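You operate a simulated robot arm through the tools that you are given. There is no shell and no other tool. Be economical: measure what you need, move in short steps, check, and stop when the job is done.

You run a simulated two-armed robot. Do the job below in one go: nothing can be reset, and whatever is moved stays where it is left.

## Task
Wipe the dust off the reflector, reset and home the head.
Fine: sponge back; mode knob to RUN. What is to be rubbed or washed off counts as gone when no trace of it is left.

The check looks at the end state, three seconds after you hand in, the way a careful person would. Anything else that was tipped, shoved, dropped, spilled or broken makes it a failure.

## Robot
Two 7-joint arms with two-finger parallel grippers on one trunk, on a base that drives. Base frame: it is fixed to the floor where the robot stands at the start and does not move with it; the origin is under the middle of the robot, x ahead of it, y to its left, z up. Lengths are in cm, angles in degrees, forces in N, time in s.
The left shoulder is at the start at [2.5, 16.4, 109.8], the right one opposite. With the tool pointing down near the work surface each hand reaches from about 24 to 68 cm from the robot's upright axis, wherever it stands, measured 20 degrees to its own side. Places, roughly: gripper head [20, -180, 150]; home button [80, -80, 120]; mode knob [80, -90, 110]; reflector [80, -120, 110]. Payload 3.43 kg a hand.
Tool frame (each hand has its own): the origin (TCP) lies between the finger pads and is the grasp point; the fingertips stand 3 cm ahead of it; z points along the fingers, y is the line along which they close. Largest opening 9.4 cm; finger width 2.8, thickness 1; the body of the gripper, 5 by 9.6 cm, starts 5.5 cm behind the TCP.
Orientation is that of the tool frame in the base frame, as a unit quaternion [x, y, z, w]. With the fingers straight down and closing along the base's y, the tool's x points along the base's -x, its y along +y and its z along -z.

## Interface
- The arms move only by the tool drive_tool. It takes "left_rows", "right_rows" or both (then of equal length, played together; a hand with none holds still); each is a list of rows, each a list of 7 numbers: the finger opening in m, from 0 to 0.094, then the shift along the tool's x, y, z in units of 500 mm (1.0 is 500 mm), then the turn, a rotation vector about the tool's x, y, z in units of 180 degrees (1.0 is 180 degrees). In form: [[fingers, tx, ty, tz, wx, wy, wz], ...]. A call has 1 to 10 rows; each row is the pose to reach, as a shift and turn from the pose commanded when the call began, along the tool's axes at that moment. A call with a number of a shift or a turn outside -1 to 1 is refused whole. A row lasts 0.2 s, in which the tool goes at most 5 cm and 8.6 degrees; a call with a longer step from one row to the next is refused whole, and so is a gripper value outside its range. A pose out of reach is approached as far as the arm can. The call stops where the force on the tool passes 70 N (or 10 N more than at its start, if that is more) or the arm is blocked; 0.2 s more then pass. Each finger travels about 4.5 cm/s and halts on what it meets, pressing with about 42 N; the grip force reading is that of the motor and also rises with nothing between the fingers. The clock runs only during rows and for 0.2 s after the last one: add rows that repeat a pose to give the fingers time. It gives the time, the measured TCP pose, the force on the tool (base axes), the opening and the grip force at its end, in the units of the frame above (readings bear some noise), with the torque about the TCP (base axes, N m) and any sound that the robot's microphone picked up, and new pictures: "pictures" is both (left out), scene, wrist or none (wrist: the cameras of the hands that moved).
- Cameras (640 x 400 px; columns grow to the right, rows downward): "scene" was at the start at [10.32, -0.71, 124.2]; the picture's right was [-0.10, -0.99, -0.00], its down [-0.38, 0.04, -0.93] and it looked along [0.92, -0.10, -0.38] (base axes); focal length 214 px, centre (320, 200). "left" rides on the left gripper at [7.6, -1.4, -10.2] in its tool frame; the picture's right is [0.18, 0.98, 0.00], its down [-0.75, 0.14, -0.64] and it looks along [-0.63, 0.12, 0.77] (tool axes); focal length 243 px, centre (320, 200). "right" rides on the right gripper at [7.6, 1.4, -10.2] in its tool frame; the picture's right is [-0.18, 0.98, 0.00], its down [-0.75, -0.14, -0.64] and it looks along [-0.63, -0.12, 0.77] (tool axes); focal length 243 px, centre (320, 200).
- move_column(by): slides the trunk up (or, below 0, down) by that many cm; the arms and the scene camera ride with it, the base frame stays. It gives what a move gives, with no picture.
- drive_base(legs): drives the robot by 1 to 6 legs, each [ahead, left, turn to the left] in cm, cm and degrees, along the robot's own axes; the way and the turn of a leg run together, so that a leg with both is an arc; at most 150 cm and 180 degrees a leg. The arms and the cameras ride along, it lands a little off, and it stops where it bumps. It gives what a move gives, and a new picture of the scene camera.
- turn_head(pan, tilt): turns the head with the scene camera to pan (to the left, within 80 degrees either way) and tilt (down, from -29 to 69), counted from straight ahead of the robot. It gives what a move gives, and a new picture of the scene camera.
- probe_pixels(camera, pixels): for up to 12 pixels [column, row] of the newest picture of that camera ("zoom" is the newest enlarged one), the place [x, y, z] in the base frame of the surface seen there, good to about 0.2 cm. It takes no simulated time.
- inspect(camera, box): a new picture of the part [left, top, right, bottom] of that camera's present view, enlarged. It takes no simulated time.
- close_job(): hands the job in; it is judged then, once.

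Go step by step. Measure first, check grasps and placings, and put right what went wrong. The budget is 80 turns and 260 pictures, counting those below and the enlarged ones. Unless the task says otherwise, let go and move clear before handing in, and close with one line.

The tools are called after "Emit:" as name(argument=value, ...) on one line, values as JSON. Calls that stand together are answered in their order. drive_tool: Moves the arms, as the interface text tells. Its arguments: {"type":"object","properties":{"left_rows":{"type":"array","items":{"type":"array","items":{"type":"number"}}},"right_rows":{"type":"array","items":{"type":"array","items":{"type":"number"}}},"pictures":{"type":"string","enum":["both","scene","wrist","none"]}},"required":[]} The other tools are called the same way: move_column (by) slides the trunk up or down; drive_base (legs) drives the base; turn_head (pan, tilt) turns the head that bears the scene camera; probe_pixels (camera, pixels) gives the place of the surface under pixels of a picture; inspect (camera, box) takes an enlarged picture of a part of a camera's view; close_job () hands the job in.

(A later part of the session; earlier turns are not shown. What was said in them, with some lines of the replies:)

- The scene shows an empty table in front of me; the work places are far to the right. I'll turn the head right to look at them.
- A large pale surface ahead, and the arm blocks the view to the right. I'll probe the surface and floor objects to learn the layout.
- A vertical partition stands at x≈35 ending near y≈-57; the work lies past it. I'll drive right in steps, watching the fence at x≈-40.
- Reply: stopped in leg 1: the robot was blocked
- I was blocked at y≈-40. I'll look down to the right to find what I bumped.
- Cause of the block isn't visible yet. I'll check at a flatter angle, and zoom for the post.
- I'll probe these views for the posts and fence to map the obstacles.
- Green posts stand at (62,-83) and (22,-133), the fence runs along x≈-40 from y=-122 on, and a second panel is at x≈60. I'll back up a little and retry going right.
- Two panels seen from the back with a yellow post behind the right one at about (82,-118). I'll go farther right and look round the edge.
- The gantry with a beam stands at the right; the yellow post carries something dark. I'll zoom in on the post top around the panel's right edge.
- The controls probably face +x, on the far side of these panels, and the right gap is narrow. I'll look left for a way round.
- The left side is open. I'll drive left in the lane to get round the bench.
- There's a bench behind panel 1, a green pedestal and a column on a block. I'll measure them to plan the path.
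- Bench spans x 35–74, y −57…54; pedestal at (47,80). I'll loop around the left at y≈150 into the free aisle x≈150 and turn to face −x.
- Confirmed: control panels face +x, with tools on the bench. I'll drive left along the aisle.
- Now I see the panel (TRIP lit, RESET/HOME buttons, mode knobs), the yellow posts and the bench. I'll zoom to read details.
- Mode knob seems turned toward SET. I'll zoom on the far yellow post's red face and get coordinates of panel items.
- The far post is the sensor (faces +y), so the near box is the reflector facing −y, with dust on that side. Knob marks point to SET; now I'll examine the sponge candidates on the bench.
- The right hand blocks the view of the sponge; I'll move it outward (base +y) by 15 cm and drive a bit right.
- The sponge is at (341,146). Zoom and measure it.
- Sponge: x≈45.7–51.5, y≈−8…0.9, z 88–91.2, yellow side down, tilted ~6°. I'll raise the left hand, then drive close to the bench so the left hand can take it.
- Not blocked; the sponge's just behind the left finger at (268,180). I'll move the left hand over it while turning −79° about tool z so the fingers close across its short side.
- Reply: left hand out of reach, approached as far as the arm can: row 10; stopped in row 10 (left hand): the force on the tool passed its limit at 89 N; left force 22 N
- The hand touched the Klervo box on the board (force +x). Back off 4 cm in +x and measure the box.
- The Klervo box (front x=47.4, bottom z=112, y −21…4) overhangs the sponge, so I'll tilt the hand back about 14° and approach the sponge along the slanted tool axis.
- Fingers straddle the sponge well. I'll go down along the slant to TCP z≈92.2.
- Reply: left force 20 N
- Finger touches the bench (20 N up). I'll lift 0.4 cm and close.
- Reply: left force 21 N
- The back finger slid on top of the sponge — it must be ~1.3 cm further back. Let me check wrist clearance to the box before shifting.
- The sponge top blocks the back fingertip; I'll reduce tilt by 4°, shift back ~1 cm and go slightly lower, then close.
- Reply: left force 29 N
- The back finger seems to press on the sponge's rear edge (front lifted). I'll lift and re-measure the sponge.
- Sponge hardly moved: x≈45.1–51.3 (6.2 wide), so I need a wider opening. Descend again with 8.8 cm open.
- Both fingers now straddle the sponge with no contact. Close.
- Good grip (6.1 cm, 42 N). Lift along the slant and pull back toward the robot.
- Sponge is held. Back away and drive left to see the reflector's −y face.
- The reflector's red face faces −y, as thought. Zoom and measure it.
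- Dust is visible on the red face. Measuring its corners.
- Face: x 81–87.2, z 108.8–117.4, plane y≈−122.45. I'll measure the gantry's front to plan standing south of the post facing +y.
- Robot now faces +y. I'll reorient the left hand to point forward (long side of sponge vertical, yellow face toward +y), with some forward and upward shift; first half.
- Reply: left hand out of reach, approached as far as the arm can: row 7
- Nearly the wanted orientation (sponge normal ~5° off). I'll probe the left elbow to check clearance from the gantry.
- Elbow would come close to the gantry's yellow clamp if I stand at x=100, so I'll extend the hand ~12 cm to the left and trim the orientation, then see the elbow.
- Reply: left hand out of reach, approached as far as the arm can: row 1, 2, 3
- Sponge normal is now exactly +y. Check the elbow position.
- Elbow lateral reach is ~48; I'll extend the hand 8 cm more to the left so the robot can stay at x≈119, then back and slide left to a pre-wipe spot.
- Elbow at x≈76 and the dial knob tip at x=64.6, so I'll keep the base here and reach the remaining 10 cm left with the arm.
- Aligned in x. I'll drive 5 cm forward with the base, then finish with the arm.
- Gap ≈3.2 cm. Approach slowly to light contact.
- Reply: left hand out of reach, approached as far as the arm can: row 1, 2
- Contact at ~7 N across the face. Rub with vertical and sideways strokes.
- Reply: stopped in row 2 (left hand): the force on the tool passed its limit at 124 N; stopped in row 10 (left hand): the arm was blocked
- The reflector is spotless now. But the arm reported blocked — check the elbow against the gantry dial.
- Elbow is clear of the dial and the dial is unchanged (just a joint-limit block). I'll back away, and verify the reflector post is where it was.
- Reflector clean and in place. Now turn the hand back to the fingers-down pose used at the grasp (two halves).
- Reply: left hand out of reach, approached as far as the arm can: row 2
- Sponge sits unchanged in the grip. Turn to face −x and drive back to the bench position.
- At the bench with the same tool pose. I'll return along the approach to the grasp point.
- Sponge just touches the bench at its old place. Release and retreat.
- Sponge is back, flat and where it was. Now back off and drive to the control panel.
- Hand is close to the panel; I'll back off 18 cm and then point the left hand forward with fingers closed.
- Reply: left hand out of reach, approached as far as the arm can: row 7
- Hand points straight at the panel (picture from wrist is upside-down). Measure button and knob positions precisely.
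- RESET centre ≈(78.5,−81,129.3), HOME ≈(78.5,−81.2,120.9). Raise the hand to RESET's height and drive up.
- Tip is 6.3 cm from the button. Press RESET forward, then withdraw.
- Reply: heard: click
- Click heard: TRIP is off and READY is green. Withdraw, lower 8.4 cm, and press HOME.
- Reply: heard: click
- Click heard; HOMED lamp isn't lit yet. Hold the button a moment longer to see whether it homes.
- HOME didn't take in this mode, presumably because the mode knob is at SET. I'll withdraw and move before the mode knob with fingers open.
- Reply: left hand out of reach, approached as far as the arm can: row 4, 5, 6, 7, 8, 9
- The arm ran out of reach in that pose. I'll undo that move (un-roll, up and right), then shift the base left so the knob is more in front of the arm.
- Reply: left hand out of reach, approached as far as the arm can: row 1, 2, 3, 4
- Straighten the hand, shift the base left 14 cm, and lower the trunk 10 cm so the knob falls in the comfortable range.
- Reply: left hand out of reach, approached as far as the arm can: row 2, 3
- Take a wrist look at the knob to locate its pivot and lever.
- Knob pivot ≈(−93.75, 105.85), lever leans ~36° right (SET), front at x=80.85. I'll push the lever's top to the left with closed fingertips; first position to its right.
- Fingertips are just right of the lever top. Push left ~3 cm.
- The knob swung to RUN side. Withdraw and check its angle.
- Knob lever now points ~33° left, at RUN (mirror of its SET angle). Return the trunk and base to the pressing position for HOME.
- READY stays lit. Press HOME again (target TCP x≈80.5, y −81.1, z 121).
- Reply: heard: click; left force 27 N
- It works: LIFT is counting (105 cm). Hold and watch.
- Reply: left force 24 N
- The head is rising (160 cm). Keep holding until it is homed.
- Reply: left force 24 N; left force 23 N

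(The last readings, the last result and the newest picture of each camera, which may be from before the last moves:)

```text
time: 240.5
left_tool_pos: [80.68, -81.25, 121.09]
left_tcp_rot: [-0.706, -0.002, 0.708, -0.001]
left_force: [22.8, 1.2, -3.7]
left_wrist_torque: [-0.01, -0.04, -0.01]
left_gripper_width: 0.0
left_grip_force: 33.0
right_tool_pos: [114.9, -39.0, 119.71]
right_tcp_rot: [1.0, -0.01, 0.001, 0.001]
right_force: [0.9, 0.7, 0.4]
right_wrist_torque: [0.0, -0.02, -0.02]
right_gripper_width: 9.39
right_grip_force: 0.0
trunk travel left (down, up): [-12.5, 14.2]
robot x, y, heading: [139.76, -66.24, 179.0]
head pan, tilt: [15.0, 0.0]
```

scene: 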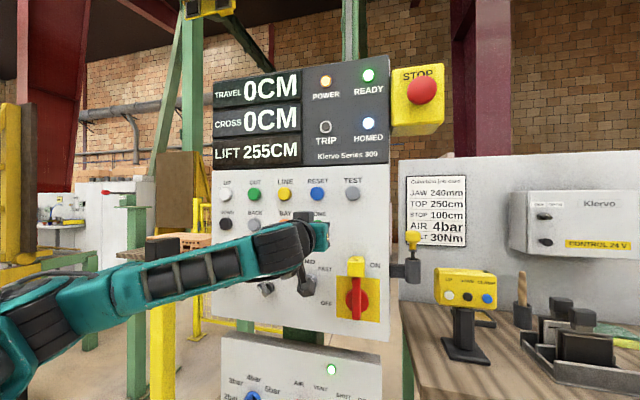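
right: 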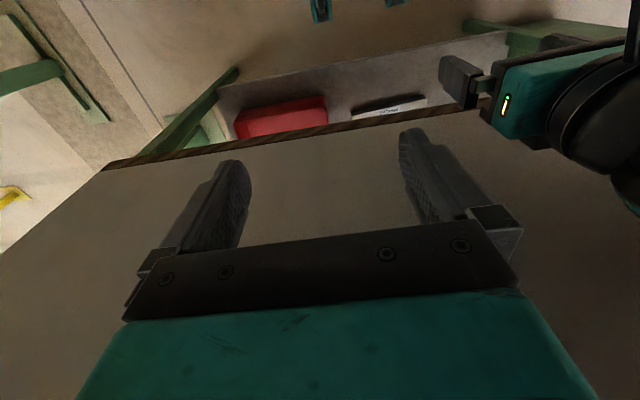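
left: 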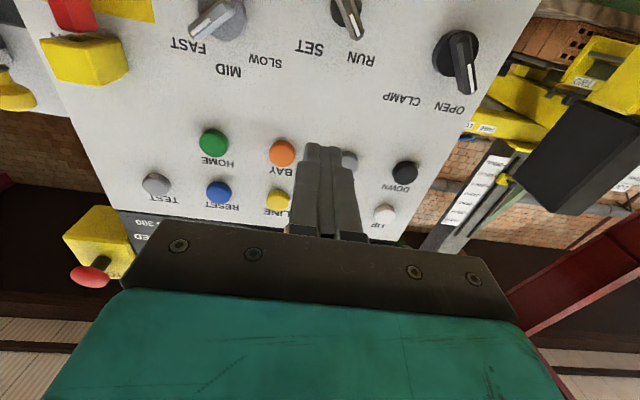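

HOMED is lit. Withdraw the hand and back the robot away, then do a final check.

Emit:
drive_tool(left_rows=[[0.0, 0, 0, -0.08, 0, 0, 0], [0.0, 0, 0, -0.16, 0, 0, 0], [0.0, 0, 0, -0.24, 0, 0, 0], [0.0, 0, 0, -0.28, 0, 0, 0]], pictures="none")

Emit:
drive_base(legs=[[-20, 0, 0]])

Emit:
drive_base(legs=[[0, -22, 0]])

Emit:
turn_head(pan=20, tilt=8)

Emit:
inspect(camera="scene", box=[180, 60, 420, 210])

```text
time: 241.5
left_tool_pos: [94.45, -81.17, 120.87]
left_tcp_rot: [0.707, 0.002, -0.707, 0.002]
left_force: [1.1, 0.5, 0.5]
left_wrist_torque: [-0.01, 0.02, 0.01]
left_gripper_width: 0.0
left_grip_force: 33.8
right_tool_pos: [114.78, -38.93, 119.89]
right_tcp_rot: [1.0, -0.009, 0.001, 0.001]
right_force: [0.5, 0.0, -0.6]
right_wrist_torque: [-0.03, -0.03, 0.03]
right_gripper_width: 9.41
right_grip_force: 0.1
trunk travel left (down, up): [-12.5, 14.2]
robot x, y, heading: [140.05, -66.18, 179.2]
head pan, tilt: [15.0, 0.0]
```

```text
time: 243.1
left_tool_pos: [113.89, -81.63, 120.99]
left_tcp_rot: [0.707, 0.003, -0.707, 0.002]
left_force: [0.8, 0.2, 0.3]
left_wrist_torque: [-0.02, 0.01, 0.03]
left_gripper_width: 0.0
left_grip_force: 32.7
right_tool_pos: [134.35, -39.42, 119.78]
right_tcp_rot: [1.0, -0.01, 0.002, 0.0]
right_force: [0.1, 0.2, 0.2]
right_wrist_torque: [-0.03, -0.01, -0.01]
right_gripper_width: 9.41
right_grip_force: 0.0
trunk travel left (down, up): [-12.5, 14.2]
robot x, y, heading: [159.42, -66.34, 178.9]
head pan, tilt: [15.0, 0.0]
```

scene: 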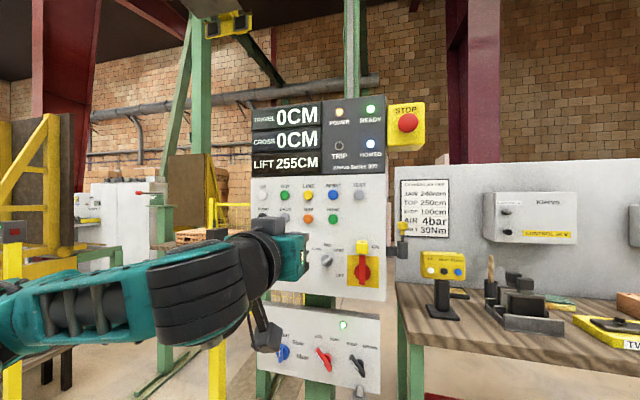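

```text
time: 245.7
left_tool_pos: [114.22, -59.39, 120.93]
left_tcp_rot: [0.707, 0.002, -0.707, 0.002]
left_force: [-0.2, -0.4, -0.4]
left_wrist_torque: [0.0, 0.01, -0.02]
left_gripper_width: 0.02
left_grip_force: 32.4
right_tool_pos: [134.81, -17.14, 119.78]
right_tcp_rot: [1.0, -0.011, 0.001, 0.001]
right_force: [0.2, 0.3, -0.1]
right_wrist_torque: [0.01, 0.02, 0.03]
right_gripper_width: 9.4
right_grip_force: 0.1
trunk travel left (down, up): [-12.5, 14.2]
robot x, y, heading: [159.93, -44.57, 179.0]
head pan, tilt: [15.0, 0.0]
```

scene: 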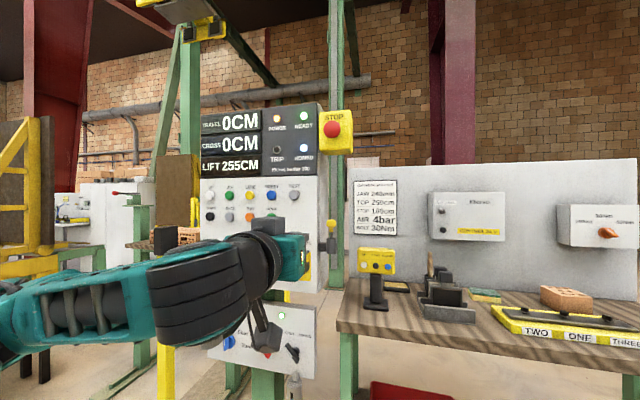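

```text
time: 246.4
left_tool_pos: [114.31, -59.56, 120.91]
left_tcp_rot: [0.707, 0.001, -0.707, 0.001]
left_force: [-0.4, -1.7, 0.1]
left_wrist_torque: [-0.02, 0.0, -0.02]
left_gripper_width: 0.0
left_grip_force: 32.8
right_tool_pos: [134.81, -17.23, 119.82]
right_tcp_rot: [1.0, -0.01, 0.002, 0.0]
right_force: [-0.1, -0.2, -0.2]
right_wrist_torque: [-0.02, 0.0, 0.02]
right_gripper_width: 9.38
right_grip_force: 0.1
trunk travel left (down, up): [-12.5, 14.2]
robot x, y, heading: [160.2, -44.42, 178.7]
head pan, tilt: [20.0, 8.0]
```

scene: 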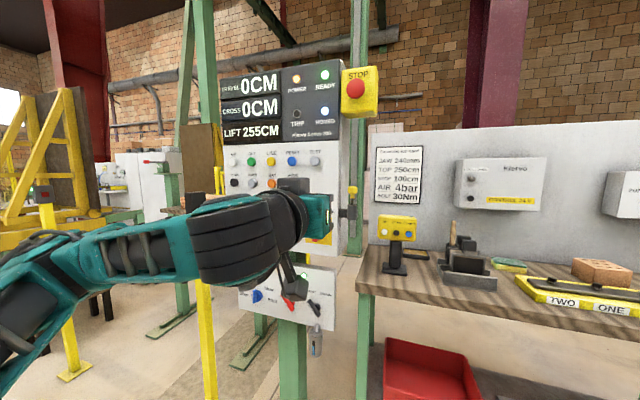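

```text
2.67 times, centred on (300, 135) of scene
```

zoom: 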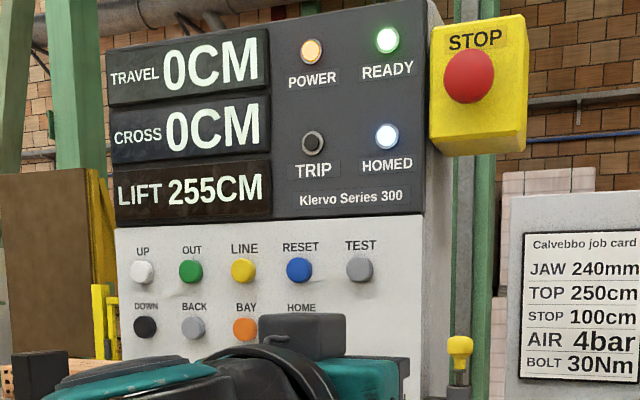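

READY and HOMED are lit and LIFT has settled at 255 cm. One last look at the mode knob through the wrist camera.

Emit:
inspect(camera="left", box=[320, 0, 640, 200])

```text
2.00 times, centred on (480, 100) of left
```

zoom: 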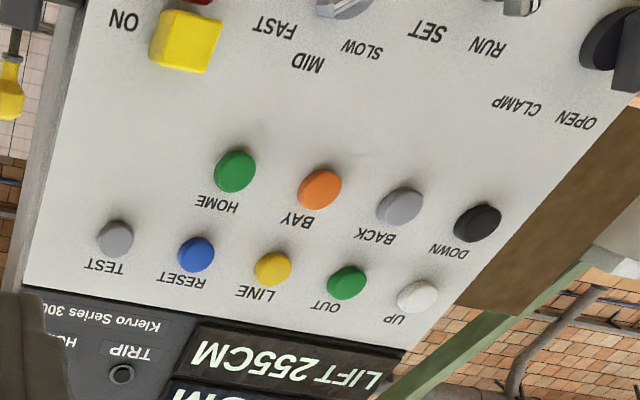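

The knob tip is on the RUN side, the panel shows READY and HOMED with TRIP off, and both hands are clear. Handing in.

Emit:
close_job()

```text
The job is handed in.
```

I wiped the reflector clean, put the sponge back in its place on the bench, and reset and homed the head with the mode knob at RUN. The panel shows READY and HOMED lit, TRIP off and LIFT at 255 cm.
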